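You operate a simulated robot arm through the tools that you are given. There is no shell and no other tool.

You run a simulated two-armed robot. Do the job below in one go: nothing can be reset, and whatever is moved stays where it is left.

## Task
Park the machine: mushroom button in, blower off, air knob to zero, clamp B open, carriage lever on held.
Fine: the machine is standing, do not start it; the mushroom button comes first.

It is judged by the outcome, as a careful person would: the job done as asked, and still so three seconds after it is handed in. It fails if anything else is knocked over, pushed out of place, dropped, spilled or broken.

## Robot
Two 7-joint arms with two-finger parallel grippers on one trunk that stands fixed in place. Base frame: the origin is at the foot of the trunk, x ahead of it, y to its left, z up. Readings come in m, degrees, newtons and seconds.
The left shoulder is at [0.07, 0.177, 1.24], the right one opposite. With the tool pointing down near the work surface each hand reaches from about 0.1 to 0.64 m from the base axis, measured 20 degrees to its own side. Payload 3.43 kg a hand.
Tool frame (each hand has its own): the origin (TCP) lies between the finger pads and is the grasp point; the fingertips stand 0.03 m ahead of it; z points along the fingers, y is the line along which they close. The gripper opens to 0.094 m. The fingers are 0.028 m wide and 0.01 m thick; the gripper's body (0.05 by 0.096 m) begins 0.055 m behind the TCP.
Orientation is that of the tool frame in the base frame, as a unit quaternion [x, y, z, w]. With the fingers straight down and closing along the base's y, the tool's x points along the base's -x, its y along +y and its z along -z.

## Interface
- The arms move only by the tool nudge_tool. It takes "left_plan", "right_plan" or both (then of equal length, played together; a hand with none holds still); each is a list of rows, each an object of numbers (a shift or turn left out is 0, a gripper value left out holds the last): "claw": the finger opening in m, from 0 to 0.094; "tx", "ty", "tz": the shift along the base's x, y, z in m; "wx", "wy", "wz": the turn, a rotation vector about the base's x, y, z in rad. In form: [{"claw": .., "tx": .., "ty": .., "tz": .., "wx": .., "wy": .., "wz": ..}, ...]. A call has 1 to 20 rows; each row is the pose to reach, as a shift and turn from the pose commanded when the call began. Rows are played at 5 a second. More than 0.05 m and 8.6 degrees between two rows, or a gripper value outside its range, and nothing of the call is played. Where a pose cannot be reached the arm comes as near as it can. A force on the tool above 60 N (or 10 N above the force at the start of the call, whichever is more), or a blocked arm, ends the call early, and 0.2 s more pass. Each finger travels about 0.153 m/s and halts on what it meets, pressing with about 23 N; the grip force reading is that of the motor and also rises with nothing between the fingers. The clock runs only during rows and for 0.2 s after the last one: add rows that repeat a pose to give the fingers time. It gives the time, the measured TCP pose, the force on the tool (base axes), the opening and the grip force at its end, in the units of the frame above (readings bear some noise), with the torque about the TCP (base axes, N m) and any sound that the robot's microphone picked up.
- Cameras (640 x 400 px; columns grow to the right, rows downward): "scene" is now at [0.1208, -0.028, 1.5846]; the picture's right is [-0.38, -0.93, 0.00], its down [-0.34, 0.14, -0.93] and it looks along [0.86, -0.35, -0.37] (base axes); focal length 214 px, centre (320, 200). "left" rides on the left gripper at [0.076, -0.014, -0.103] in its tool frame; the picture's right is [0.18, 0.98, 0.00], its down [-0.75, 0.14, -0.64] and it looks along [-0.63, 0.12, 0.77] (tool axes); focal length 243 px, centre (320, 200). "right" rides on the right gripper at [0.076, 0.014, -0.102] in its tool frame; the picture's right is [-0.18, 0.98, 0.00], its down [-0.75, -0.14, -0.64] and it looks along [-0.63, -0.12, 0.77] (tool axes); focal length 243 px, centre (320, 200). There is no depth. A picture from a camera that has moved, and an enlarged one, comes with that camera's place and axes in the base frame and with its lens. The place of the scene camera against the robot may be out by one fixed shift of up to 0.025 m in any direction.
- camera(camera): a new picture of that camera. It takes no simulated time.
- move_column(by): slides the trunk up (or, below 0, down) by that many m; the arms and the scene camera ride with it, the base frame stays. It gives what a move gives, with no picture.
- head_to(pan, tilt): turns the head with the scene camera to pan (to the left, within 86 degrees either way) and tilt (down, from -29 to 69), counted from straight ahead of the robot. It gives what a move gives.
- zoom(camera, box): a new picture of the part [left, top, right, bottom] of that camera's present view, enlarged. It takes no simulated time.
- finish_job(): hands the job in; it is judged then, once.

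Places have to be worked out from the pictures, the camera data and where the tool is seen. Open the grippers and draw the arms clear of the work before you hand the job in, unless the task says otherwise.

The tools are called after ">>>" by a JSON object that holds its "api" and its "payload". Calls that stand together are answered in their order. nudge_tool: Moves the arms, as the interface text tells. Its arguments: {"type":"object","properties":{"left_plan":{"type":"array","items":{"type":"object","properties":{"claw":{"type":"number"},"tx":{"type":"number"},"ty":{"type":"number"},"tz":{"type":"number"},"wx":{"type":"number"},"wy":{"type":"number"},"wz":{"type":"number"}}}},"right_plan":{"type":"array","items":{"type":"object","properties":{"claw":{"type":"number"},"tx":{"type":"number"},"ty":{"type":"number"},"tz":{"type":"number"},"wx":{"type":"number"},"wy":{"type":"number"},"wz":{"type":"number"}}}}},"required":[]} The other tools are called the same way: move_column (by) moves the trunk up or down; head_to (pan, tilt) turns the head that bears the scene camera; camera (camera) takes a picture; zoom (camera, box) takes an enlarged picture of a part of a camera's view; finish_job () hands the job in.

At the start:

```text
time_s: 0.0
left_ee_pos: [0.2942, 0.0051, 1.5099]
left_tool_rot: [0.0, 1.0, -0.001, 0.001]
left_wrist_force: [0.0, -0.2, -0.4]
left_moment: [0.01, -0.01, 0.03]
left_width: 0.0939
left_grip_force: 0.0
right_ee_pos: [0.4158, -0.2973, 1.5103]
right_tool_rot: [0.0, 1.0, 0.0, 0.0]
right_wrist_force: [0.3, -0.4, 0.0]
right_moment: [0.01, -0.01, 0.0]
right_width: 0.0939
right_grip_force: 0.0
trunk travel left (down, up): [-0.82, 0.02]
head pan, tilt (commanded): [-22.0, 21.4]
```

scene: 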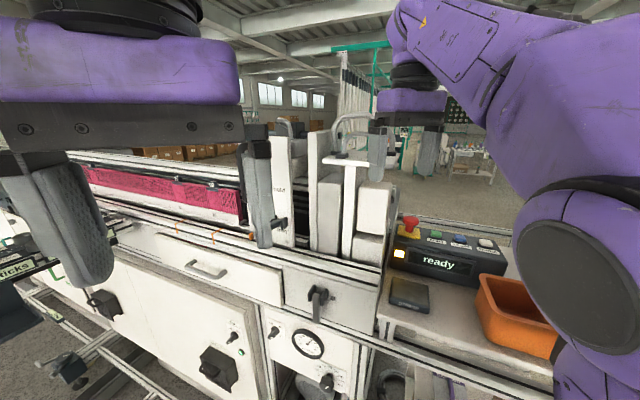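
right: 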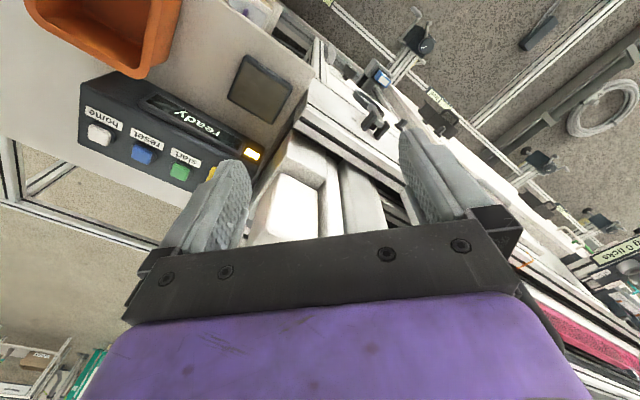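
left: 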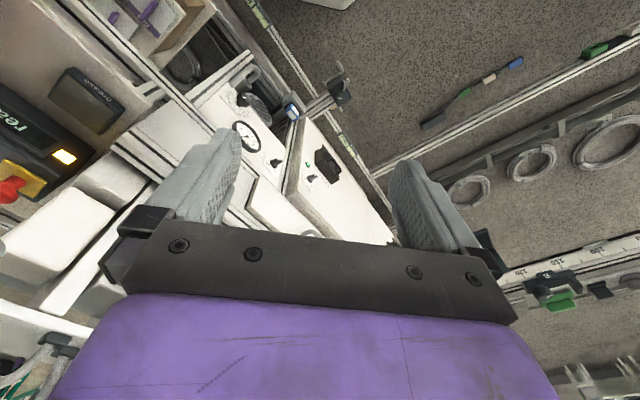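

I start by looking more closely at the machine before moving anything: the scene shows a console with a red mushroom button, a gauge, knobs and clamps.

>>> {"api": "zoom", "payload": {"camera": "scene", "box": [360, 190, 560, 315]}}

>>> {"api": "zoom", "payload": {"camera": "scene", "box": [180, 260, 380, 400]}}

>>> {"api": "zoom", "payload": {"camera": "scene", "box": [0, 220, 200, 400]}}

>>> {"api": "zoom", "payload": {"camera": "scene", "box": [200, 100, 400, 260]}}

```text
3.20 times, centred on (460, 252) of scene
camera zoom: at [0.1208, -0.028, 1.5846], right [-0.38, -0.93, 0.0], down [-0.34, 0.14, -0.93], along [0.86, -0.35, -0.37], focal length 686 px, centre (-128, 32)
```

zoom: 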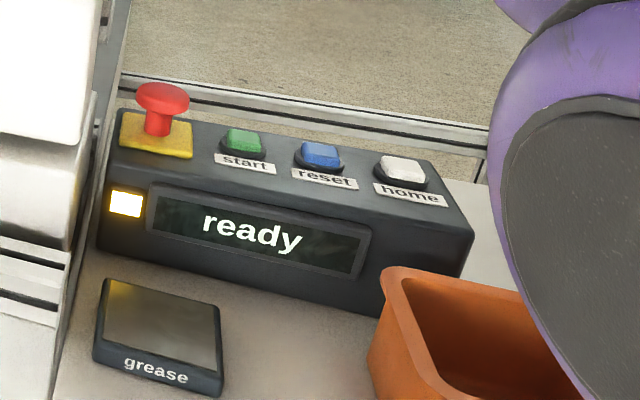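

```text
2.86 times, centred on (280, 330) of scene
camera zoom: at [0.1208, -0.028, 1.5846], right [-0.38, -0.93, 0.0], down [-0.34, 0.14, -0.93], along [0.86, -0.35, -0.37], focal length 613 px, centre (434, -171)
```

zoom: 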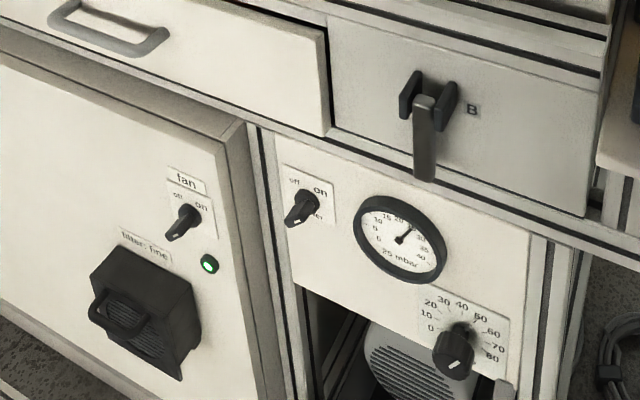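

```text
2.22 times, centred on (100, 310) of scene
camera zoom: at [0.1208, -0.028, 1.5846], right [-0.38, -0.93, 0.0], down [-0.34, 0.14, -0.93], along [0.86, -0.35, -0.37], focal length 477 px, centre (809, -44)
```

zoom: 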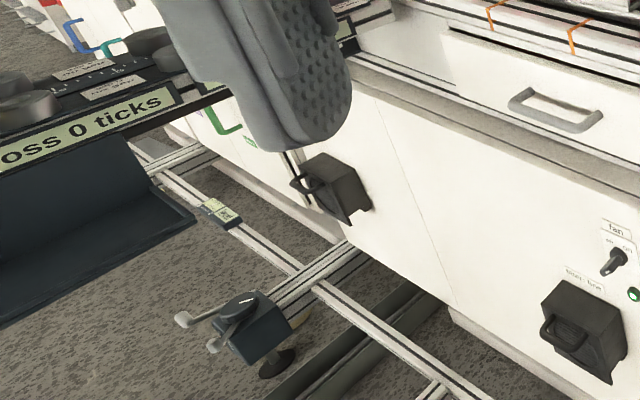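

```text
2.50 times, centred on (300, 180) of scene
camera zoom: at [0.1208, -0.028, 1.5846], right [-0.38, -0.93, 0.0], down [-0.34, 0.14, -0.93], along [0.86, -0.35, -0.37], focal length 536 px, centre (370, 250)
```

zoom: 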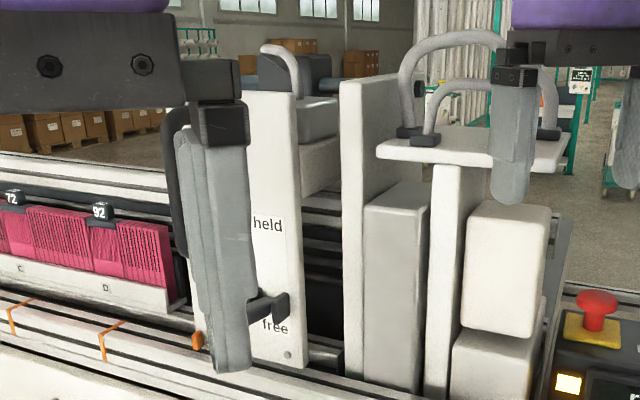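

The console, a "fan" switch, a second off/on switch near the gauge, a 0–80 knob, clamp B and a held/free lever are visible. I turn the head to survey the whole area before moving the arms.

>>> {"api": "head_to", "payload": {"pan": -22, "tilt": 55}}

```text
time_s: 1.0
left_ee_pos: [0.2938, 0.0036, 1.5102]
left_tool_rot: [0.0, 1.0, -0.001, 0.001]
left_wrist_force: [-0.7, 0.0, 0.2]
left_moment: [-0.02, 0.02, -0.02]
left_width: 0.0938
left_grip_force: 0.1
right_ee_pos: [0.4152, -0.2964, 1.5097]
right_tool_rot: [0.0, 1.0, 0.0, -0.001]
right_wrist_force: [-0.2, -0.4, 0.2]
right_moment: [0.0, 0.03, -0.01]
right_width: 0.0941
right_grip_force: 0.0
trunk travel left (down, up): [-0.82, 0.02]
head pan, tilt (commanded): [-22.0, 55.0]
```

The head is tilted down now; I take a scene picture of the lower panel.

>>> {"api": "camera", "payload": {"camera": "scene"}}

>>> {"api": "zoom", "payload": {"camera": "scene", "box": [220, 120, 420, 260]}}

```text
taken
camera scene: at [0.1015, -0.0201, 1.5349], right [-0.37, -0.93, 0.0], down [-0.76, 0.31, -0.57], along [0.53, -0.22, -0.82], focal length 214 px, centre (320, 200)
```

scene: 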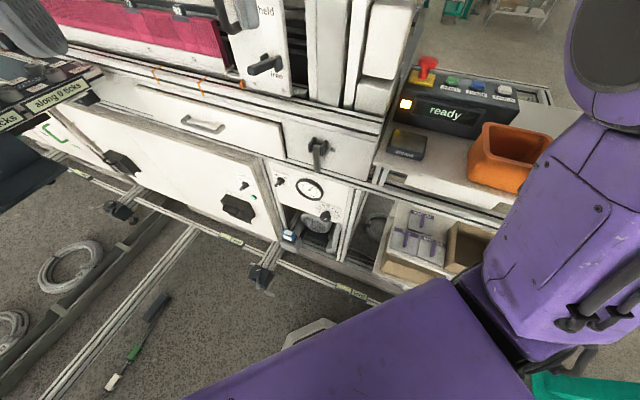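

```text
2.86 times, centred on (320, 190) of scene
camera zoom: at [0.1015, -0.0201, 1.5349], right [-0.37, -0.93, 0.0], down [-0.76, 0.31, -0.57], along [0.53, -0.22, -0.82], focal length 613 px, centre (320, 229)
```

zoom: 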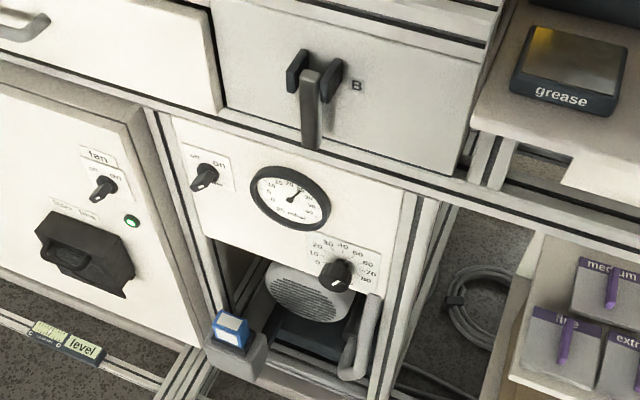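

I see a fan switch with a filter door to the left, and a second switch, gauge and knob to the right. I look left to learn whether other similar controls exist (clamp A, other levers).

>>> {"api": "head_to", "payload": {"pan": 25, "tilt": 40}}

```text
time_s: 2.1
left_ee_pos: [0.2938, 0.003, 1.5098]
left_tool_rot: [0.0, 1.0, 0.0, 0.0]
left_wrist_force: [0.0, -0.5, 0.3]
left_moment: [0.02, 0.01, -0.02]
left_width: 0.094
left_grip_force: 0.2
right_ee_pos: [0.4162, -0.2981, 1.509]
right_tool_rot: [0.001, 1.0, 0.0, 0.0]
right_wrist_force: [-0.1, 0.1, -1.0]
right_moment: [-0.02, -0.05, 0.01]
right_width: 0.0943
right_grip_force: 0.1
trunk travel left (down, up): [-0.82, 0.02]
head pan, tilt (commanded): [25.0, 40.0]
```

I take the left-facing picture now.

>>> {"api": "camera", "payload": {"camera": "scene"}}

>>> {"api": "zoom", "payload": {"camera": "scene", "box": [320, 0, 640, 200]}}

>>> {"api": "zoom", "payload": {"camera": "scene", "box": [320, 200, 640, 400]}}

```text
taken
camera scene: at [0.1117, 0.0427, 1.5555], right [0.42, -0.91, 0.0], down [-0.58, -0.27, -0.77], along [0.69, 0.32, -0.64], focal length 214 px, centre (320, 200)
```

scene: 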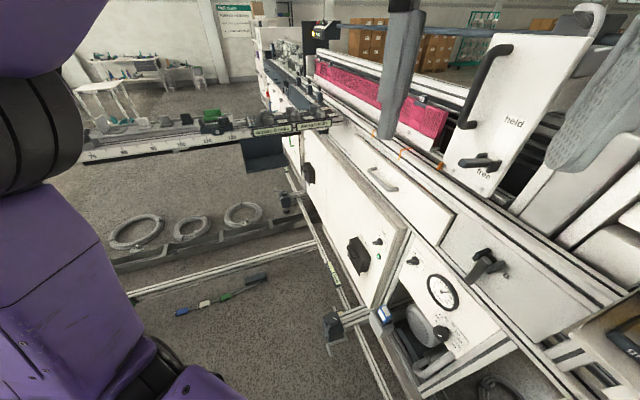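

```text
2.00 times, centred on (480, 100) of scene
camera zoom: at [0.1117, 0.0427, 1.5555], right [0.42, -0.91, 0.0], down [-0.58, -0.27, -0.77], along [0.69, 0.32, -0.64], focal length 429 px, centre (0, 400)
```

zoom: 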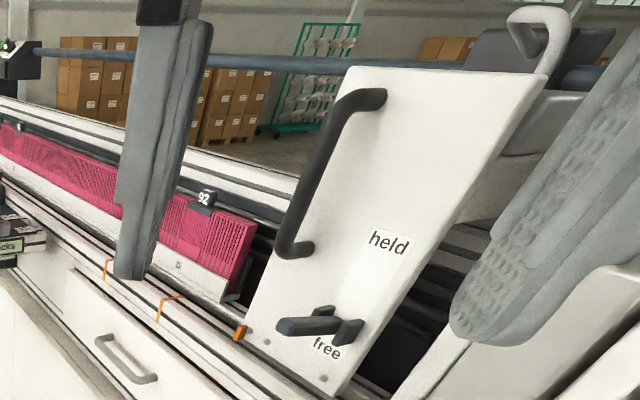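

```text
2.00 times, centred on (480, 300) of scene
camera zoom: at [0.1117, 0.0427, 1.5555], right [0.42, -0.91, 0.0], down [-0.58, -0.27, -0.77], along [0.69, 0.32, -0.64], focal length 429 px, centre (0, 0)
```

zoom: 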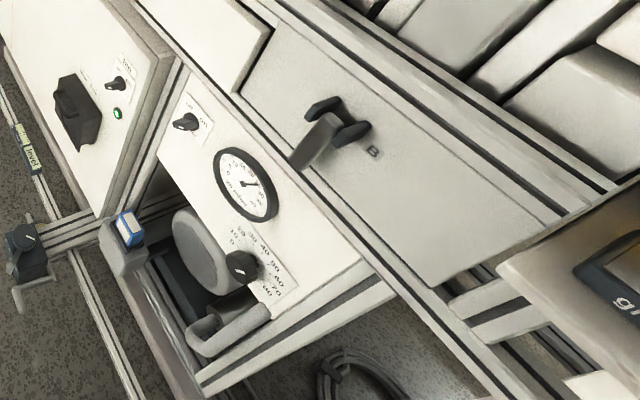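

The lamp on the console triangulates to about (0.549, -0.460, 1.187) from the two wrist cameras, agreeing with the scene camera. I zoom the wrist cameras for the rest of the controls.

>>> {"api": "zoom", "payload": {"camera": "left", "box": [140, 60, 380, 220]}}

>>> {"api": "zoom", "payload": {"camera": "right", "box": [300, 40, 540, 200]}}

>>> {"api": "zoom", "payload": {"camera": "right", "box": [60, 60, 300, 220]}}

>>> {"api": "zoom", "payload": {"camera": "left", "box": [0, 80, 200, 230]}}

```text
2.50 times, centred on (260, 140) of left
camera zoom: at [0.2183, -0.0109, 1.6126], right [-0.18, 0.98, 0.0], down [0.75, 0.14, 0.64], along [0.63, 0.12, -0.77], focal length 606 px, centre (470, 350)
```

zoom: 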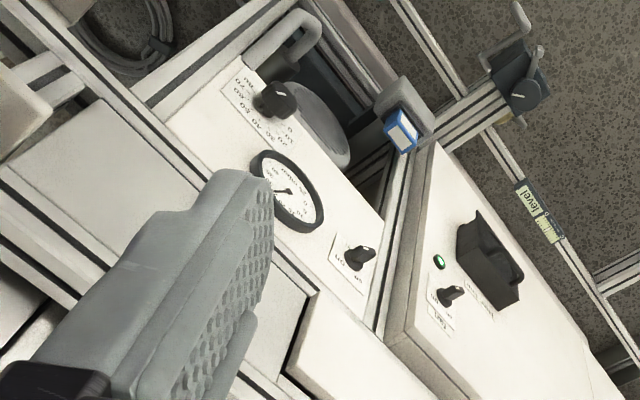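

```text
2.50 times, centred on (420, 120) of right
camera zoom: at [0.3398, -0.2832, 1.6129], right [0.18, 0.98, 0.0], down [0.75, -0.14, 0.64], along [0.63, -0.12, -0.77], focal length 606 px, centre (70, 400)
```

zoom: 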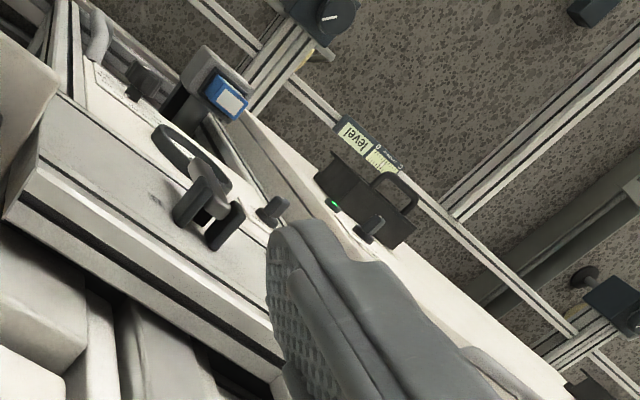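

```text
2.50 times, centred on (180, 140) of right
camera zoom: at [0.3398, -0.2832, 1.6129], right [0.18, 0.98, 0.0], down [0.75, -0.14, 0.64], along [0.63, -0.12, -0.77], focal length 606 px, centre (670, 350)
```

zoom: 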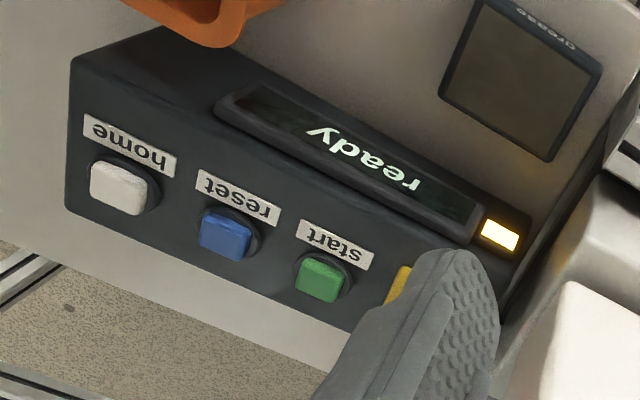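

```text
2.67 times, centred on (100, 155) of left
camera zoom: at [0.2183, -0.0109, 1.6126], right [-0.18, 0.98, 0.0], down [0.75, 0.14, 0.64], along [0.63, 0.12, -0.77], focal length 647 px, centre (907, 320)
```

zoom: 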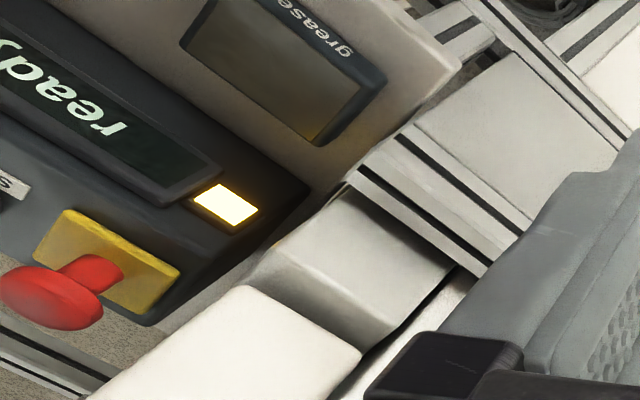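

Key places so far: 0–80 knob about (0.546,-0.228,0.72), switch near gauge (0.695,-0.091,0.862), clamp B (0.56,-0.20,1.09), held/free lever (0.69,-0.13,1.29); the machine face runs about 42° to the base x. I zoom in on each for labels and mechanism.

>>> {"api": "zoom", "payload": {"camera": "scene", "box": [430, 110, 560, 190]}}

>>> {"api": "zoom", "payload": {"camera": "scene", "box": [360, 220, 490, 300]}}

>>> {"api": "zoom", "payload": {"camera": "scene", "box": [400, 270, 530, 350]}}

>>> {"api": "zoom", "payload": {"camera": "scene", "box": [440, 230, 540, 292]}}

```text
4.92 times, centred on (495, 150) of scene
camera zoom: at [0.1117, 0.0427, 1.5555], right [0.42, -0.91, 0.0], down [-0.58, -0.27, -0.77], along [0.69, 0.32, -0.64], focal length 1056 px, centre (-542, 446)
```

zoom: 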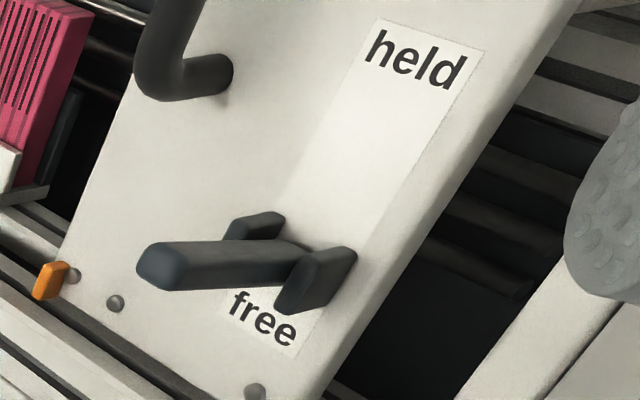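

```text
4.92 times, centred on (425, 260) of scene
camera zoom: at [0.1117, 0.0427, 1.5555], right [0.42, -0.91, 0.0], down [-0.58, -0.27, -0.77], along [0.69, 0.32, -0.64], focal length 1056 px, centre (-197, -95)
```

zoom: 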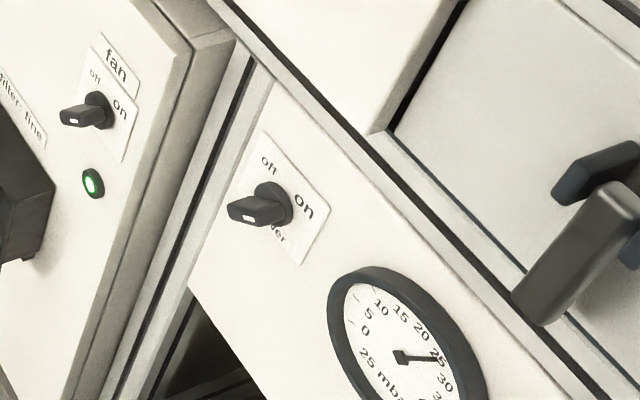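

```text
4.92 times, centred on (465, 310) of scene
camera zoom: at [0.1117, 0.0427, 1.5555], right [0.42, -0.91, 0.0], down [-0.58, -0.27, -0.77], along [0.69, 0.32, -0.64], focal length 1056 px, centre (-394, -342)
```

zoom: 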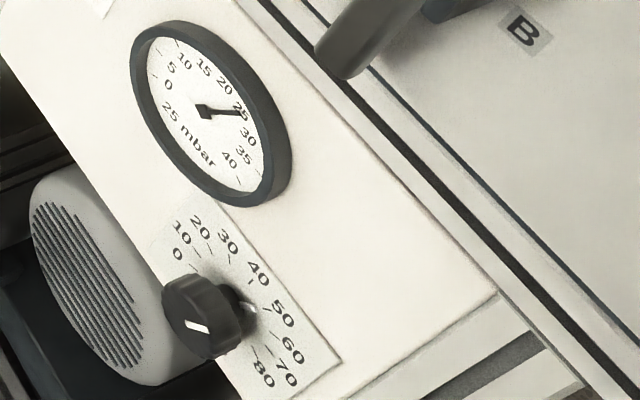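

```text
6.40 times, centred on (490, 261) of scene
camera zoom: at [0.1117, 0.0427, 1.5555], right [0.42, -0.91, 0.0], down [-0.58, -0.27, -0.77], along [0.69, 0.32, -0.64], focal length 1373 px, centre (-768, -190)
```

zoom: 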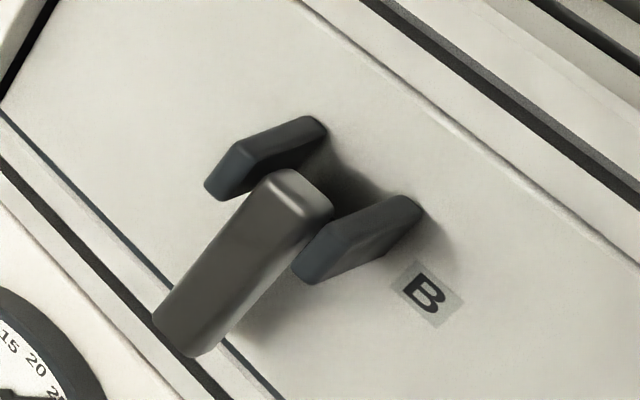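

The blower switch is the one beside the gauge ("...wer" label), separate from "fan"; clamp B is a lever hanging between two ears, and the carriage lever sits at "free". First the mushroom button: I move the right hand to the right, high above the console, for a clear view of it.

>>> {"api": "nudge_tool", "payload": {"right_plan": [{"ty": -0.04}, {"ty": -0.08}, {"ty": -0.12}, {"ty": -0.15}, {"ty": -0.15}]}}

>>> {"api": "head_to", "payload": {"pan": -40, "tilt": 25}}

>>> {"api": "camera", "payload": {"camera": "right"}}

>>> {"api": "camera", "payload": {"camera": "scene"}}

```text
time_s: 3.3
left_ee_pos: [0.2939, 0.0012, 1.5104]
left_tool_rot: [0.0, 1.0, 0.0, 0.001]
left_wrist_force: [0.2, -1.0, 0.1]
left_moment: [0.01, 0.0, -0.03]
left_width: 0.0941
left_grip_force: 0.0
right_ee_pos: [0.417, -0.3882, 1.5098]
right_tool_rot: [0.0, 1.0, 0.0, 0.001]
right_wrist_force: [0.1, -1.1, -0.2]
right_moment: [-0.01, 0.0, 0.02]
right_width: 0.0942
right_grip_force: 0.1
right hand out of reach, approached as far as the arm can: row 3, 4, 5
trunk travel left (down, up): [-0.82, 0.02]
head pan, tilt (commanded): [25.0, 40.0]
```

```text
time_s: 4.7
left_ee_pos: [0.2935, 0.0037, 1.5098]
left_tool_rot: [0.0, 1.0, 0.0, 0.001]
left_wrist_force: [0.5, -1.0, 0.0]
left_moment: [-0.03, 0.02, -0.01]
left_width: 0.0943
left_grip_force: 0.0
right_ee_pos: [0.4171, -0.3867, 1.5084]
right_tool_rot: [0.0, 1.0, 0.0, 0.001]
right_wrist_force: [-0.3, 0.5, -0.1]
right_moment: [0.0, -0.03, 0.0]
right_width: 0.0941
right_grip_force: 0.0
trunk travel left (down, up): [-0.82, 0.02]
head pan, tilt (commanded): [-40.0, 25.0]
```

```text
taken
camera right: at [0.3397, -0.372, 1.6125], right [0.18, 0.98, 0.0], down [0.75, -0.14, 0.64], along [0.63, -0.12, -0.77], focal length 243 px, centre (320, 200)
```

right: 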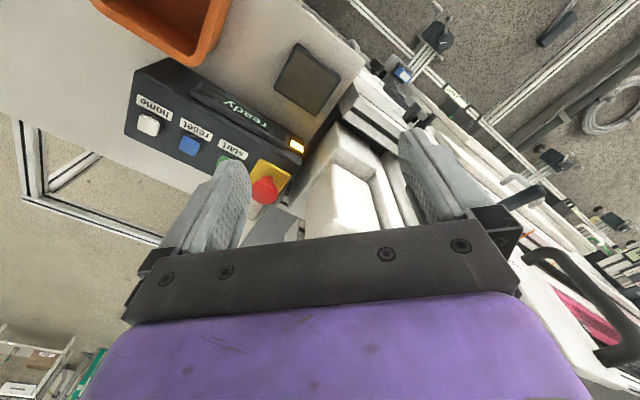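

```text
taken
camera scene: at [0.1053, -0.0527, 1.5788], right [-0.64, -0.77, 0.0], down [-0.32, 0.27, -0.91], along [0.69, -0.58, -0.42], focal length 214 px, centre (320, 200)
```

scene: 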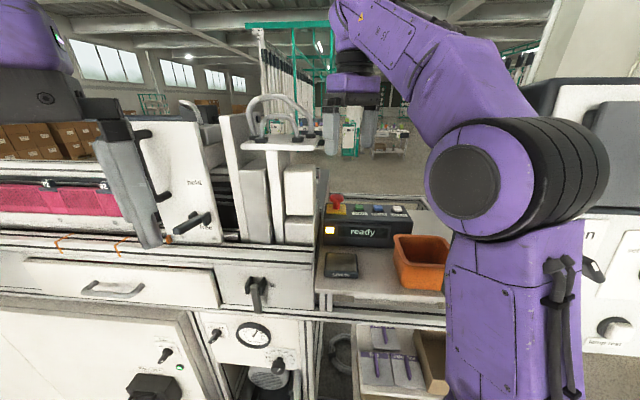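

The cap of the mushroom triangulates to about (0.576, -0.514, 1.276). I zoom to see the clearance between it and the white carriage blocks on its left.

>>> {"api": "zoom", "payload": {"camera": "scene", "box": [240, 120, 460, 258]}}

>>> {"api": "zoom", "payload": {"camera": "right", "box": [180, 90, 420, 240]}}

>>> {"api": "zoom", "payload": {"camera": "scene", "box": [190, 260, 330, 348]}}

>>> {"api": "zoom", "payload": {"camera": "scene", "box": [120, 170, 240, 245]}}

```text
2.90 times, centred on (350, 189) of scene
camera zoom: at [0.1053, -0.0527, 1.5788], right [-0.64, -0.77, 0.0], down [-0.32, 0.27, -0.91], along [0.69, -0.58, -0.42], focal length 622 px, centre (233, 232)
```

zoom: 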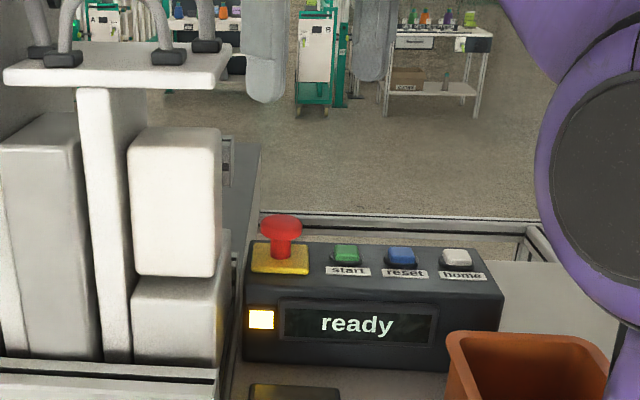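

```text
2.67 times, centred on (300, 165) of right
camera zoom: at [0.3397, -0.372, 1.6125], right [0.18, 0.98, 0.0], down [0.75, -0.14, 0.64], along [0.63, -0.12, -0.77], focal length 647 px, centre (373, 293)
```

zoom: 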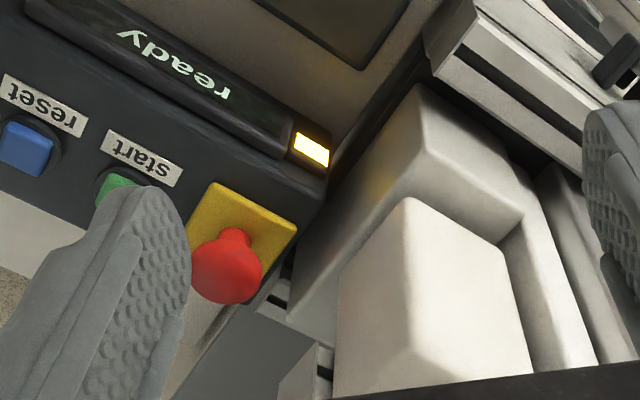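

```text
4.55 times, centred on (260, 304) of scene
camera zoom: at [0.1053, -0.0527, 1.5788], right [-0.64, -0.77, 0.0], down [-0.32, 0.27, -0.91], along [0.69, -0.58, -0.42], focal length 975 px, centre (593, -273)
```

zoom: 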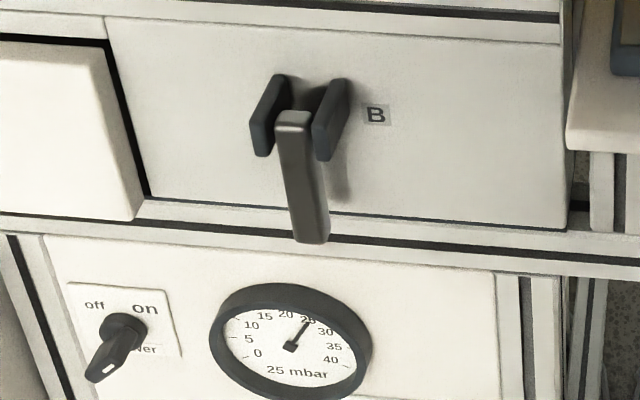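

```text
5.33 times, centred on (180, 208) of scene
camera zoom: at [0.1053, -0.0527, 1.5788], right [-0.64, -0.77, 0.0], down [-0.32, 0.27, -0.91], along [0.69, -0.58, -0.42], focal length 1144 px, centre (1067, 160)
```

zoom: 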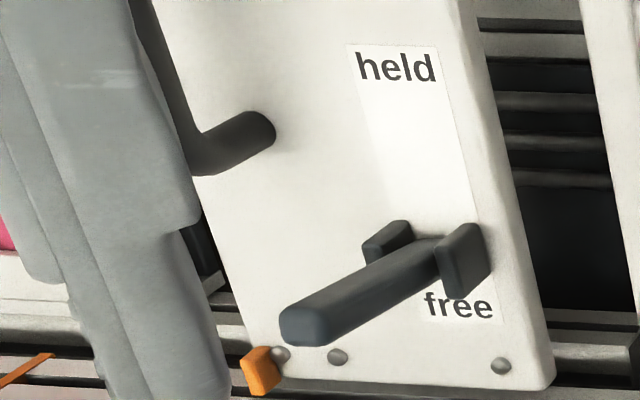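

The cap is about 0.07 m to the right of the white box, so the hand should come in with its wide side parallel to the machine. I close the right gripper and yaw the tool about -47.5° in place, well above everything.

>>> {"api": "nudge_tool", "payload": {"right_plan": [{"claw": 0.0, "tx": -0.02, "wz": -0.12}, {"tx": -0.03, "wz": -0.24}, {"tx": -0.03, "wz": -0.36}, {"tx": -0.03, "wz": -0.48}, {"tx": -0.03, "wz": -0.6}, {"tx": -0.03, "wz": -0.72}, {"tx": -0.03, "wz": -0.829}, {"tx": -0.03, "wz": -0.829}]}}

>>> {"api": "camera", "payload": {"camera": "right"}}

```text
time_s: 6.5
left_ee_pos: [0.294, 0.0043, 1.5095]
left_tool_rot: [0.0, 1.0, 0.0, 0.001]
left_wrist_force: [-0.4, -0.3, 1.2]
left_moment: [0.0, 0.01, 0.0]
left_width: 0.0937
left_grip_force: 0.1
right_ee_pos: [0.3856, -0.3881, 1.5075]
right_tool_rot: [0.403, 0.915, 0.0, 0.0]
right_wrist_force: [-0.6, 0.1, -0.3]
right_moment: [0.02, 0.01, 0.0]
right_width: 0.0001
right_grip_force: 22.9
trunk travel left (down, up): [-0.82, 0.02]
head pan, tilt (commanded): [-40.0, 25.0]
```

```text
taken
camera right: at [0.3446, -0.3218, 1.6103], right [0.85, 0.53, 0.0], down [0.4, -0.65, 0.64], along [0.34, -0.55, -0.77], focal length 243 px, centre (320, 200)
```

right: 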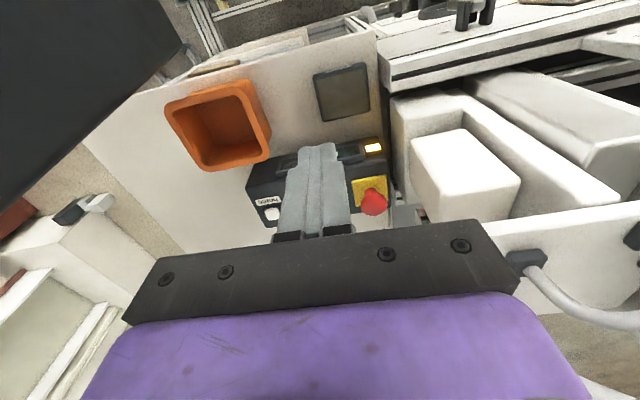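

The cap's place is confirmed (0.577,-0.513,1.276); the T-shaped table on the left is close at z≈1.47, so I lean the hand to come from the right-front (yaw -27°, pitched 55° down) and move it to hover above the cap.

>>> {"api": "nudge_tool", "payload": {"right_plan": [{"tx": 0.028, "ty": -0.0205, "tz": -0.012, "wx": -0.062, "wy": -0.0815, "wz": 0.0578}, {"tx": 0.0562, "ty": -0.041, "tz": -0.025, "wx": -0.1239, "wy": -0.1629, "wz": 0.1155}, {"tx": 0.0843, "ty": -0.0615, "tz": -0.04, "wx": -0.1859, "wy": -0.2444, "wz": 0.1733}, {"tx": 0.1123, "ty": -0.0819, "tz": -0.06, "wx": -0.2478, "wy": -0.3258, "wz": 0.2311}, {"tx": 0.1404, "ty": -0.1024, "tz": -0.08, "wx": -0.3098, "wy": -0.4073, "wz": 0.2888}, {"tx": 0.1685, "ty": -0.1229, "tz": -0.1, "wx": -0.3717, "wy": -0.4887, "wz": 0.3466}, {"tx": 0.1685, "ty": -0.1229, "tz": -0.1, "wx": -0.3717, "wy": -0.4887, "wz": 0.3466}]}}

>>> {"api": "camera", "payload": {"camera": "right"}}

>>> {"api": "camera", "payload": {"camera": "scene"}}

```text
time_s: 8.1
left_ee_pos: [0.2938, 0.0036, 1.5098]
left_tool_rot: [0.0, 1.0, -0.002, 0.001]
left_wrist_force: [0.5, -0.2, 0.9]
left_moment: [-0.03, 0.02, 0.0]
left_width: 0.094
left_grip_force: 0.1
right_ee_pos: [0.5542, -0.5099, 1.4078]
right_tool_rot: [0.223, 0.927, -0.07, 0.293]
right_wrist_force: [1.2, -0.1, 1.0]
right_moment: [-0.05, 0.0, -0.04]
right_width: 0.0
right_grip_force: 23.0
trunk travel left (down, up): [-0.82, 0.02]
head pan, tilt (commanded): [-40.0, 25.0]
```

```text
taken
camera right: at [0.4524, -0.4418, 1.4482], right [0.58, 0.81, 0.11], down [0.16, -0.24, 0.96], along [0.8, -0.54, -0.26], focal length 243 px, centre (320, 200)
```

right: 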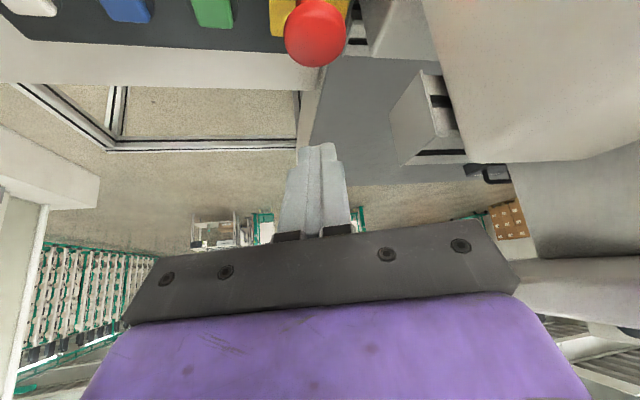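

```text
taken
camera scene: at [0.105, -0.0521, 1.5789], right [-0.64, -0.77, 0.0], down [-0.32, 0.27, -0.91], along [0.69, -0.58, -0.42], focal length 214 px, centre (320, 200)
```

scene: 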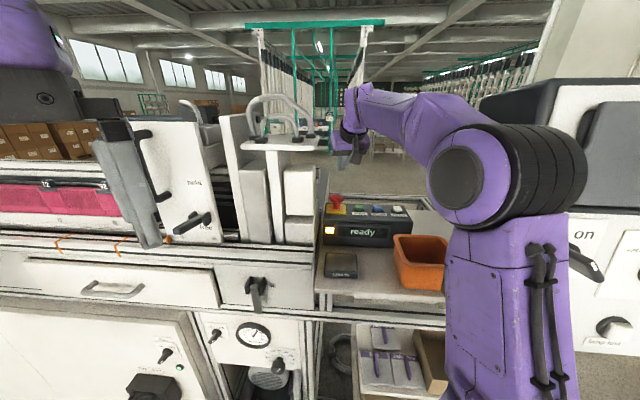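

The closed fingers hover above the cap, which this view again puts at (0.578,-0.514,1.276). I shift forward slightly and descend to just above it, then check.

>>> {"api": "nudge_tool", "payload": {"right_plan": [{"tx": 0.007, "ty": -0.001, "tz": -0.025}, {"tx": 0.0135, "ty": -0.0015, "tz": -0.05}, {"tx": 0.0135, "ty": -0.0015, "tz": -0.075}, {"tx": 0.0135, "ty": -0.0015, "tz": -0.075}]}}

>>> {"api": "camera", "payload": {"camera": "right"}}

>>> {"api": "zoom", "payload": {"camera": "scene", "box": [280, 130, 440, 230]}}

```text
time_s: 9.1
left_ee_pos: [0.2932, 0.0039, 1.5105]
left_tool_rot: [0.0, 1.0, 0.0, 0.001]
left_wrist_force: [0.9, 0.0, 0.0]
left_moment: [-0.02, 0.02, -0.01]
left_width: 0.0942
left_grip_force: 0.1
right_ee_pos: [0.5669, -0.5112, 1.3341]
right_tool_rot: [0.223, 0.927, -0.071, 0.292]
right_wrist_force: [0.4, 0.7, 0.3]
right_moment: [-0.01, 0.0, -0.01]
right_width: 0.0
right_grip_force: 22.9
trunk travel left (down, up): [-0.82, 0.02]
head pan, tilt (commanded): [-40.0, 25.0]
```

```text
taken
camera right: at [0.4659, -0.4438, 1.3739], right [0.58, 0.81, 0.11], down [0.16, -0.24, 0.96], along [0.8, -0.54, -0.27], focal length 243 px, centre (320, 200)
```

right: 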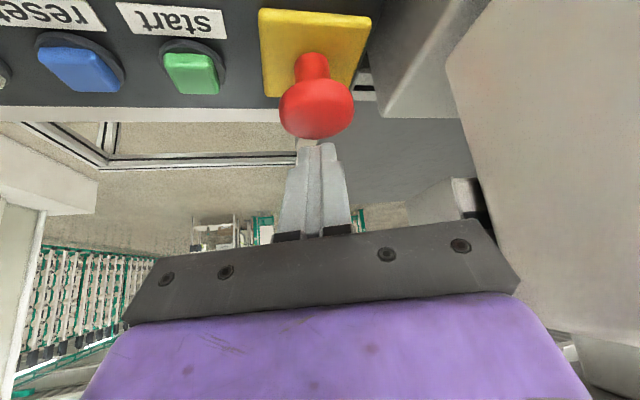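

```text
4.00 times, centred on (360, 180) of scene
camera zoom: at [0.105, -0.0525, 1.5789], right [-0.64, -0.77, 0.0], down [-0.32, 0.27, -0.91], along [0.69, -0.58, -0.42], focal length 858 px, centre (160, 280)
```

zoom: 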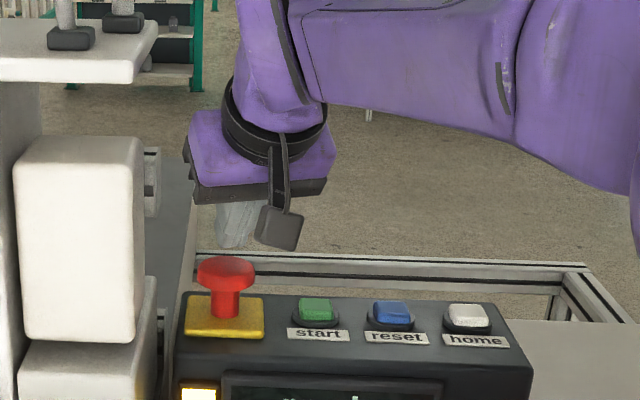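

The tips are just over the cap with clear space to the box and the start button. I press straight down in small steps, watching the force.

>>> {"api": "nudge_tool", "payload": {"right_plan": [{"tz": -0.01}, {"tz": -0.016}, {"tz": -0.02}, {"tz": -0.024}, {"tz": -0.028}]}}

>>> {"api": "zoom", "payload": {"camera": "scene", "box": [280, 130, 440, 230]}}

>>> {"api": "camera", "payload": {"camera": "right"}}

```text
time_s: 10.3
left_ee_pos: [0.291, 0.0051, 1.5099]
left_tool_rot: [0.0, 1.0, -0.002, 0.002]
left_wrist_force: [1.0, -0.8, 0.2]
left_moment: [-0.01, 0.0, -0.02]
left_width: 0.094
left_grip_force: 0.1
right_ee_pos: [0.5667, -0.5115, 1.3085]
right_tool_rot: [0.222, 0.926, -0.071, 0.296]
right_wrist_force: [0.7, -3.2, 19.5]
right_moment: [-0.14, -0.09, 0.0]
right_width: 0.0002
right_grip_force: 23.0
trunk travel left (down, up): [-0.82, 0.02]
head pan, tilt (commanded): [-40.0, 25.0]
heard: click
```

```text
4.00 times, centred on (360, 180) of scene
camera zoom: at [0.1023, -0.0503, 1.5795], right [-0.64, -0.77, 0.0], down [-0.32, 0.27, -0.91], along [0.69, -0.58, -0.42], focal length 858 px, centre (160, 280)
```

zoom: 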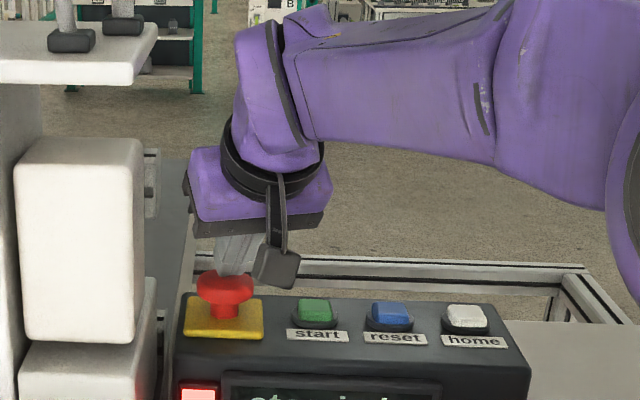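

```text
taken
camera right: at [0.4645, -0.443, 1.3491], right [0.58, 0.81, 0.11], down [0.15, -0.23, 0.96], along [0.8, -0.54, -0.26], focal length 243 px, centre (320, 200)
```

right: 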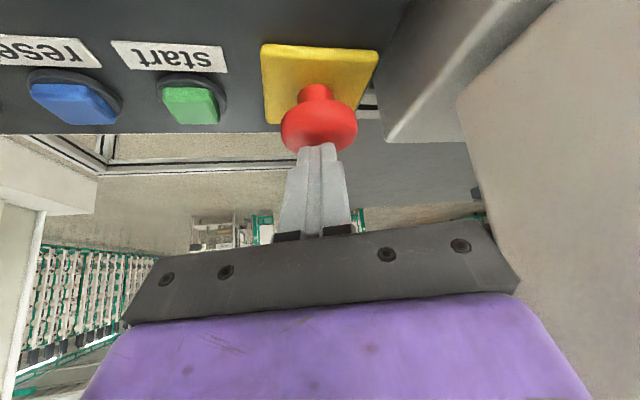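

A click was heard, the lamp turned red and the display changed. I lift the hand off and check that the button stays latched in.

>>> {"api": "nudge_tool", "payload": {"right_plan": [{"tz": 0.02}, {"tz": 0.06}, {"tz": 0.1}, {"tz": 0.1}]}}

>>> {"api": "zoom", "payload": {"camera": "scene", "box": [300, 180, 440, 268]}}

>>> {"api": "camera", "payload": {"camera": "scene"}}

```text
time_s: 11.3
left_ee_pos: [0.2951, 0.003, 1.5095]
left_tool_rot: [0.0, 1.0, 0.0, 0.001]
left_wrist_force: [-0.8, -0.3, -0.3]
left_moment: [0.02, 0.0, 0.0]
left_width: 0.0942
left_grip_force: 0.1
right_ee_pos: [0.5689, -0.5134, 1.4025]
right_tool_rot: [0.223, 0.928, -0.07, 0.291]
right_wrist_force: [0.5, 0.4, -0.7]
right_moment: [0.0, 0.03, 0.04]
right_width: 0.0
right_grip_force: 22.8
trunk travel left (down, up): [-0.82, 0.02]
head pan, tilt (commanded): [-40.0, 25.0]
```

```text
4.55 times, centred on (370, 224) of scene
camera zoom: at [0.1063, -0.0532, 1.5787], right [-0.64, -0.77, 0.0], down [-0.32, 0.27, -0.91], along [0.69, -0.58, -0.42], focal length 975 px, centre (93, 91)
```

zoom: 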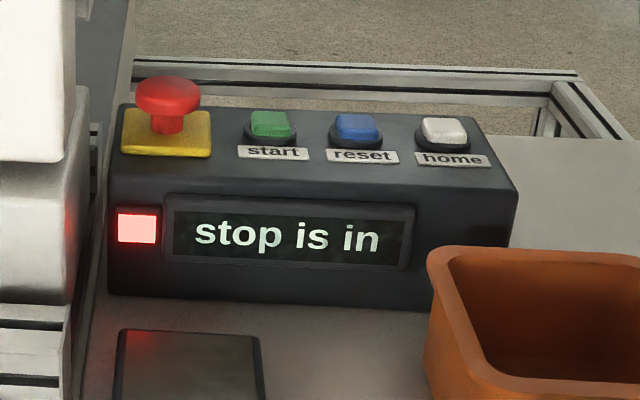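

```text
taken
camera scene: at [0.1063, -0.0532, 1.5787], right [-0.64, -0.77, 0.0], down [-0.32, 0.27, -0.91], along [0.69, -0.58, -0.42], focal length 214 px, centre (320, 200)
```

scene: 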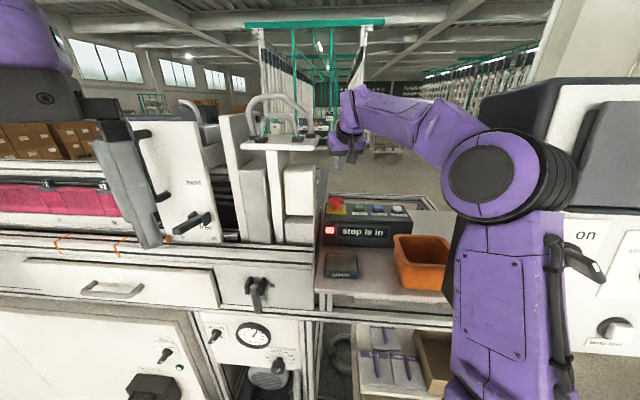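

The display reads "stop is in" and the button stays down. At the right edge another cabinet shows an "on" label and a knob — I look there to make sure which switch is really the blower and which knob is the air knob.

>>> {"api": "zoom", "payload": {"camera": "scene", "box": [540, 200, 640, 350]}}

>>> {"api": "head_to", "payload": {"pan": -75, "tilt": 35}}

>>> {"api": "camera", "payload": {"camera": "scene"}}

```text
2.67 times, centred on (590, 275) of scene
camera zoom: at [0.1063, -0.0532, 1.5787], right [-0.64, -0.77, 0.0], down [-0.32, 0.27, -0.91], along [0.69, -0.58, -0.42], focal length 572 px, centre (-400, 0)
```

zoom: 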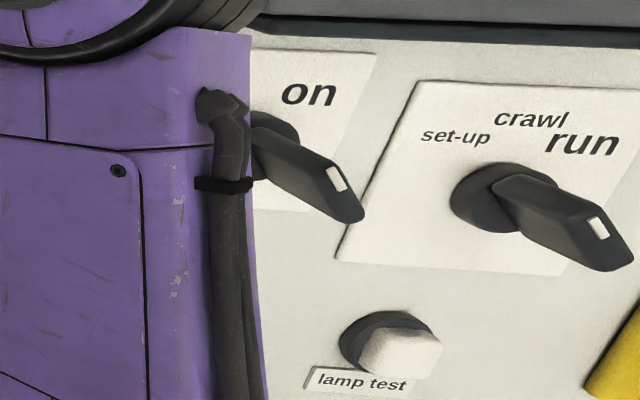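

```text
time_s: 12.3
left_ee_pos: [0.2922, 0.0042, 1.5086]
left_tool_rot: [0.001, 1.0, 0.0, 0.001]
left_wrist_force: [0.3, 0.0, 0.9]
left_moment: [0.0, 0.05, 0.06]
left_width: 0.094
left_grip_force: 0.1
right_ee_pos: [0.5674, -0.5113, 1.4042]
right_tool_rot: [0.223, 0.927, -0.071, 0.292]
right_wrist_force: [-0.2, -0.5, 0.5]
right_moment: [-0.03, -0.03, 0.01]
right_width: 0.0002
right_grip_force: 23.8
trunk travel left (down, up): [-0.82, 0.02]
head pan, tilt (commanded): [-75.0, 35.0]
```

```text
taken
camera scene: at [0.0574, -0.078, 1.5631], right [-0.97, -0.26, 0.0], down [-0.15, 0.55, -0.82], along [0.21, -0.79, -0.57], focal length 214 px, centre (320, 200)
```

scene: 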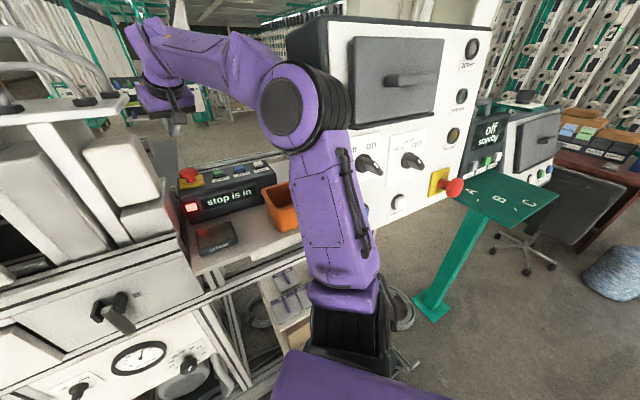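

There is a second cabinet at the right with another red mushroom button and more switches. I zoom in to understand whether it belongs to this machine.

>>> {"api": "zoom", "payload": {"camera": "scene", "box": [320, 110, 480, 210]}}

>>> {"api": "zoom", "payload": {"camera": "scene", "box": [310, 10, 510, 135]}}

>>> {"api": "zoom", "payload": {"camera": "scene", "box": [430, 80, 590, 220]}}

>>> {"api": "zoom", "payload": {"camera": "scene", "box": [0, 270, 240, 400]}}

```text
4.00 times, centred on (400, 160) of scene
camera zoom: at [0.0574, -0.078, 1.5631], right [-0.97, -0.26, 0.0], down [-0.15, 0.55, -0.82], along [0.21, -0.79, -0.57], focal length 858 px, centre (0, 360)
```

zoom: 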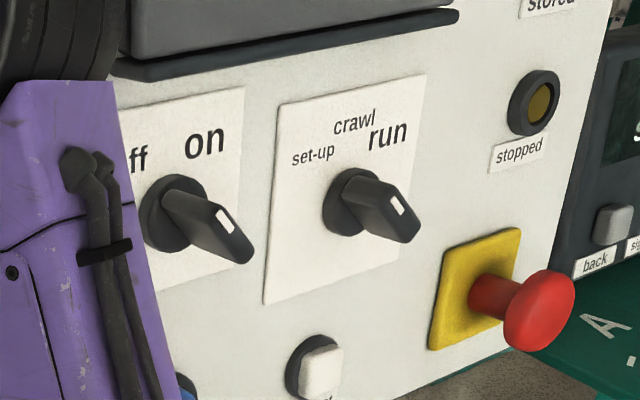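

```text
3.20 times, centred on (410, 72) of scene
camera zoom: at [0.0574, -0.078, 1.5631], right [-0.97, -0.26, 0.0], down [-0.15, 0.55, -0.82], along [0.21, -0.79, -0.57], focal length 686 px, centre (32, 608)
```

zoom: 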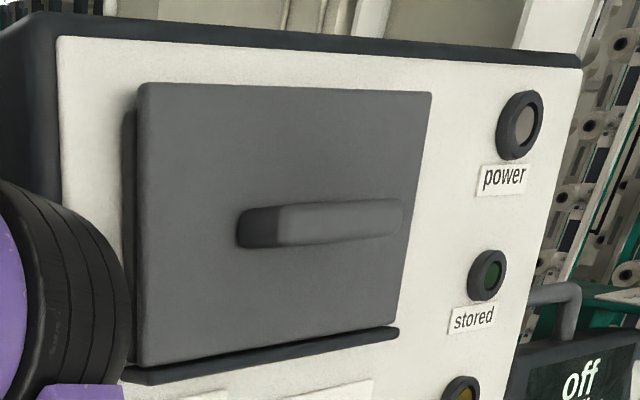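

```text
2.86 times, centred on (510, 150) of scene
camera zoom: at [0.0574, -0.078, 1.5631], right [-0.97, -0.26, 0.0], down [-0.15, 0.55, -0.82], along [0.21, -0.79, -0.57], focal length 613 px, centre (-223, 343)
```

zoom: 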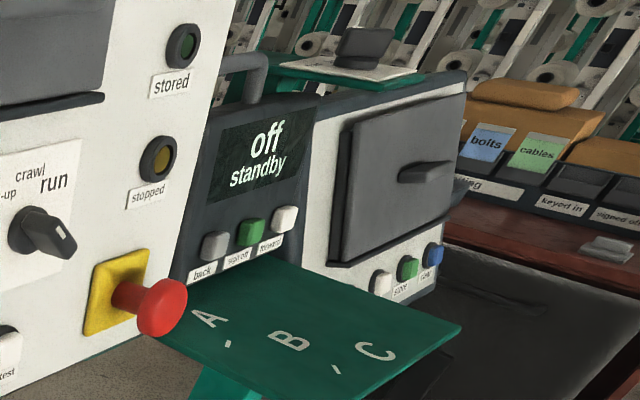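

```text
2.67 times, centred on (120, 335) of scene
camera zoom: at [0.0574, -0.078, 1.5631], right [-0.97, -0.26, 0.0], down [-0.15, 0.55, -0.82], along [0.21, -0.79, -0.57], focal length 572 px, centre (853, -160)
```

zoom: 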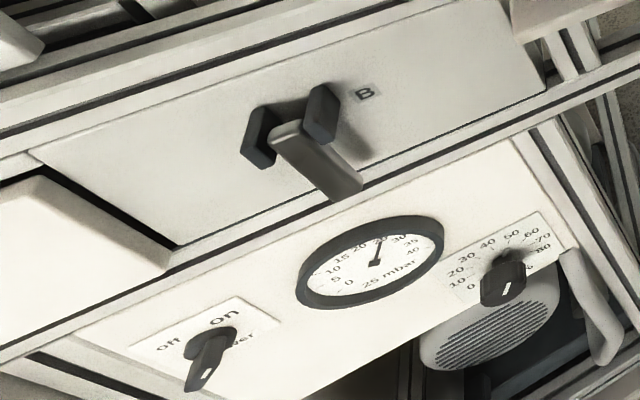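

The right-hand cabinet (power/stored/stopped lamps all dark, its own display further on) is a separate unit, so I leave it alone; the console's button is latched. I draw the right arm back out of the way, clear of the machine, and then bring the left hand down in front of the panel to read labels.

>>> {"api": "nudge_tool", "payload": {"right_plan": [{"tx": -0.02, "ty": 0.02, "tz": 0.02}, {"tx": -0.05, "ty": 0.04, "tz": 0.04}, {"tx": -0.09, "ty": 0.062, "tz": 0.05}, {"tx": -0.13, "ty": 0.085, "tz": 0.05}, {"tx": -0.17, "ty": 0.11, "tz": 0.05}, {"tx": -0.21, "ty": 0.137, "tz": 0.05}, {"tx": -0.25, "ty": 0.164, "tz": 0.05}, {"tx": -0.297, "ty": 0.18, "tz": 0.05}, {"tx": -0.297, "ty": 0.18, "tz": 0.05}]}}

>>> {"api": "head_to", "payload": {"pan": -35, "tilt": 30}}

>>> {"api": "camera", "payload": {"camera": "scene"}}

```text
time_s: 14.3
left_ee_pos: [0.2938, 0.0048, 1.511]
left_tool_rot: [-0.001, 1.0, 0.0, 0.001]
left_wrist_force: [-0.3, 0.0, 0.7]
left_moment: [0.0, -0.02, -0.04]
left_width: 0.0941
left_grip_force: 0.0
right_ee_pos: [0.4646, -0.4074, 1.5768]
right_tool_rot: [0.224, 0.927, -0.072, 0.291]
right_wrist_force: [1.6, -0.6, -0.1]
right_moment: [0.01, -0.02, -0.04]
right_width: 0.0001
right_grip_force: 23.5
right hand out of reach, approached as far as the arm can: row 2, 3, 4, 5, 6, 7, 8, 9
trunk travel left (down, up): [-0.82, 0.02]
head pan, tilt (commanded): [-75.0, 35.0]
```

```text
time_s: 15.4
left_ee_pos: [0.2936, 0.0039, 1.5102]
left_tool_rot: [0.001, 1.0, 0.0, 0.001]
left_wrist_force: [0.1, -0.5, -0.2]
left_moment: [0.06, -0.04, 0.04]
left_width: 0.0941
left_grip_force: 0.0
right_ee_pos: [0.4655, -0.4089, 1.5759]
right_tool_rot: [0.224, 0.928, -0.071, 0.291]
right_wrist_force: [-0.7, 0.0, 0.3]
right_moment: [0.01, 0.02, -0.01]
right_width: 0.0
right_grip_force: 23.0
trunk travel left (down, up): [-0.82, 0.02]
head pan, tilt (commanded): [-35.0, 30.0]
```

```text
taken
camera scene: at [0.1085, -0.0449, 1.5709], right [-0.57, -0.82, 0.0], down [-0.41, 0.29, -0.87], along [0.71, -0.5, -0.5], focal length 214 px, centre (320, 200)
```

scene: 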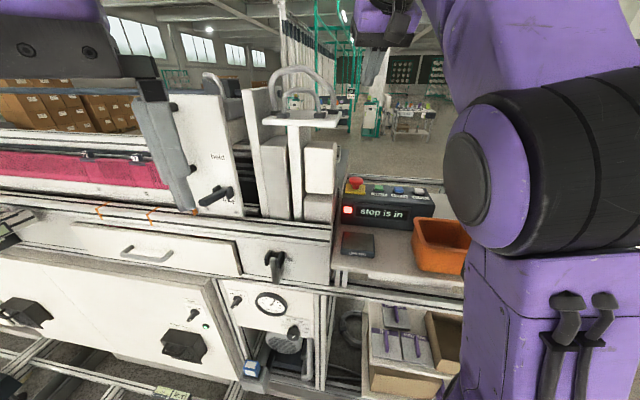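

The arm couldn't fold back in that tilted posture. I turn the right tool back to straight-down while moving it toward its original (reachable) resting area.

>>> {"api": "nudge_tool", "payload": {"right_plan": [{"tx": -0.017, "ty": 0.018, "tz": -0.011, "wx": 0.024, "wy": 0.1, "wz": 0.076}, {"tx": -0.034, "ty": 0.036, "tz": -0.022, "wx": 0.048, "wy": 0.2, "wz": 0.152}, {"tx": -0.051, "ty": 0.054, "tz": -0.033, "wx": 0.072, "wy": 0.3, "wz": 0.228}, {"tx": -0.068, "ty": 0.072, "tz": -0.044, "wx": 0.096, "wy": 0.4, "wz": 0.304}, {"tx": -0.085, "ty": 0.09, "tz": -0.055, "wx": 0.12, "wy": 0.5, "wz": 0.38}, {"tx": -0.1, "ty": 0.11, "tz": -0.066, "wx": 0.144, "wy": 0.599, "wz": 0.456}, {"tx": -0.1, "ty": 0.11, "tz": -0.066, "wx": 0.144, "wy": 0.599, "wz": 0.456}]}}

>>> {"api": "camera", "payload": {"camera": "scene"}}

```text
time_s: 17.0
left_ee_pos: [0.2934, 0.0029, 1.5097]
left_tool_rot: [0.0, 1.0, 0.0, 0.001]
left_wrist_force: [0.3, -0.4, 0.3]
left_moment: [0.0, -0.02, 0.01]
left_width: 0.0939
left_grip_force: 0.2
right_ee_pos: [0.3682, -0.3219, 1.4943]
right_tool_rot: [0.001, 1.0, 0.007, -0.001]
right_wrist_force: [0.4, -0.1, 0.9]
right_moment: [0.0, 0.0, 0.02]
right_width: 0.0
right_grip_force: 23.3
right hand out of reach, approached as far as the arm can: row 6, 7
trunk travel left (down, up): [-0.82, 0.02]
head pan, tilt (commanded): [-35.0, 30.0]
```

```text
taken
camera scene: at [0.1089, -0.0463, 1.5708], right [-0.57, -0.82, 0.0], down [-0.41, 0.29, -0.87], along [0.71, -0.5, -0.5], focal length 214 px, centre (320, 200)
```

scene: 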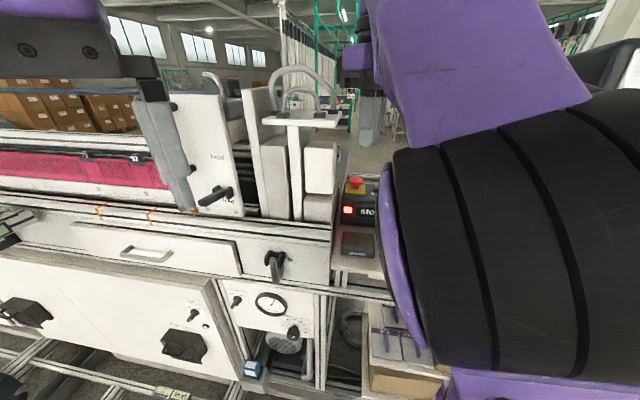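

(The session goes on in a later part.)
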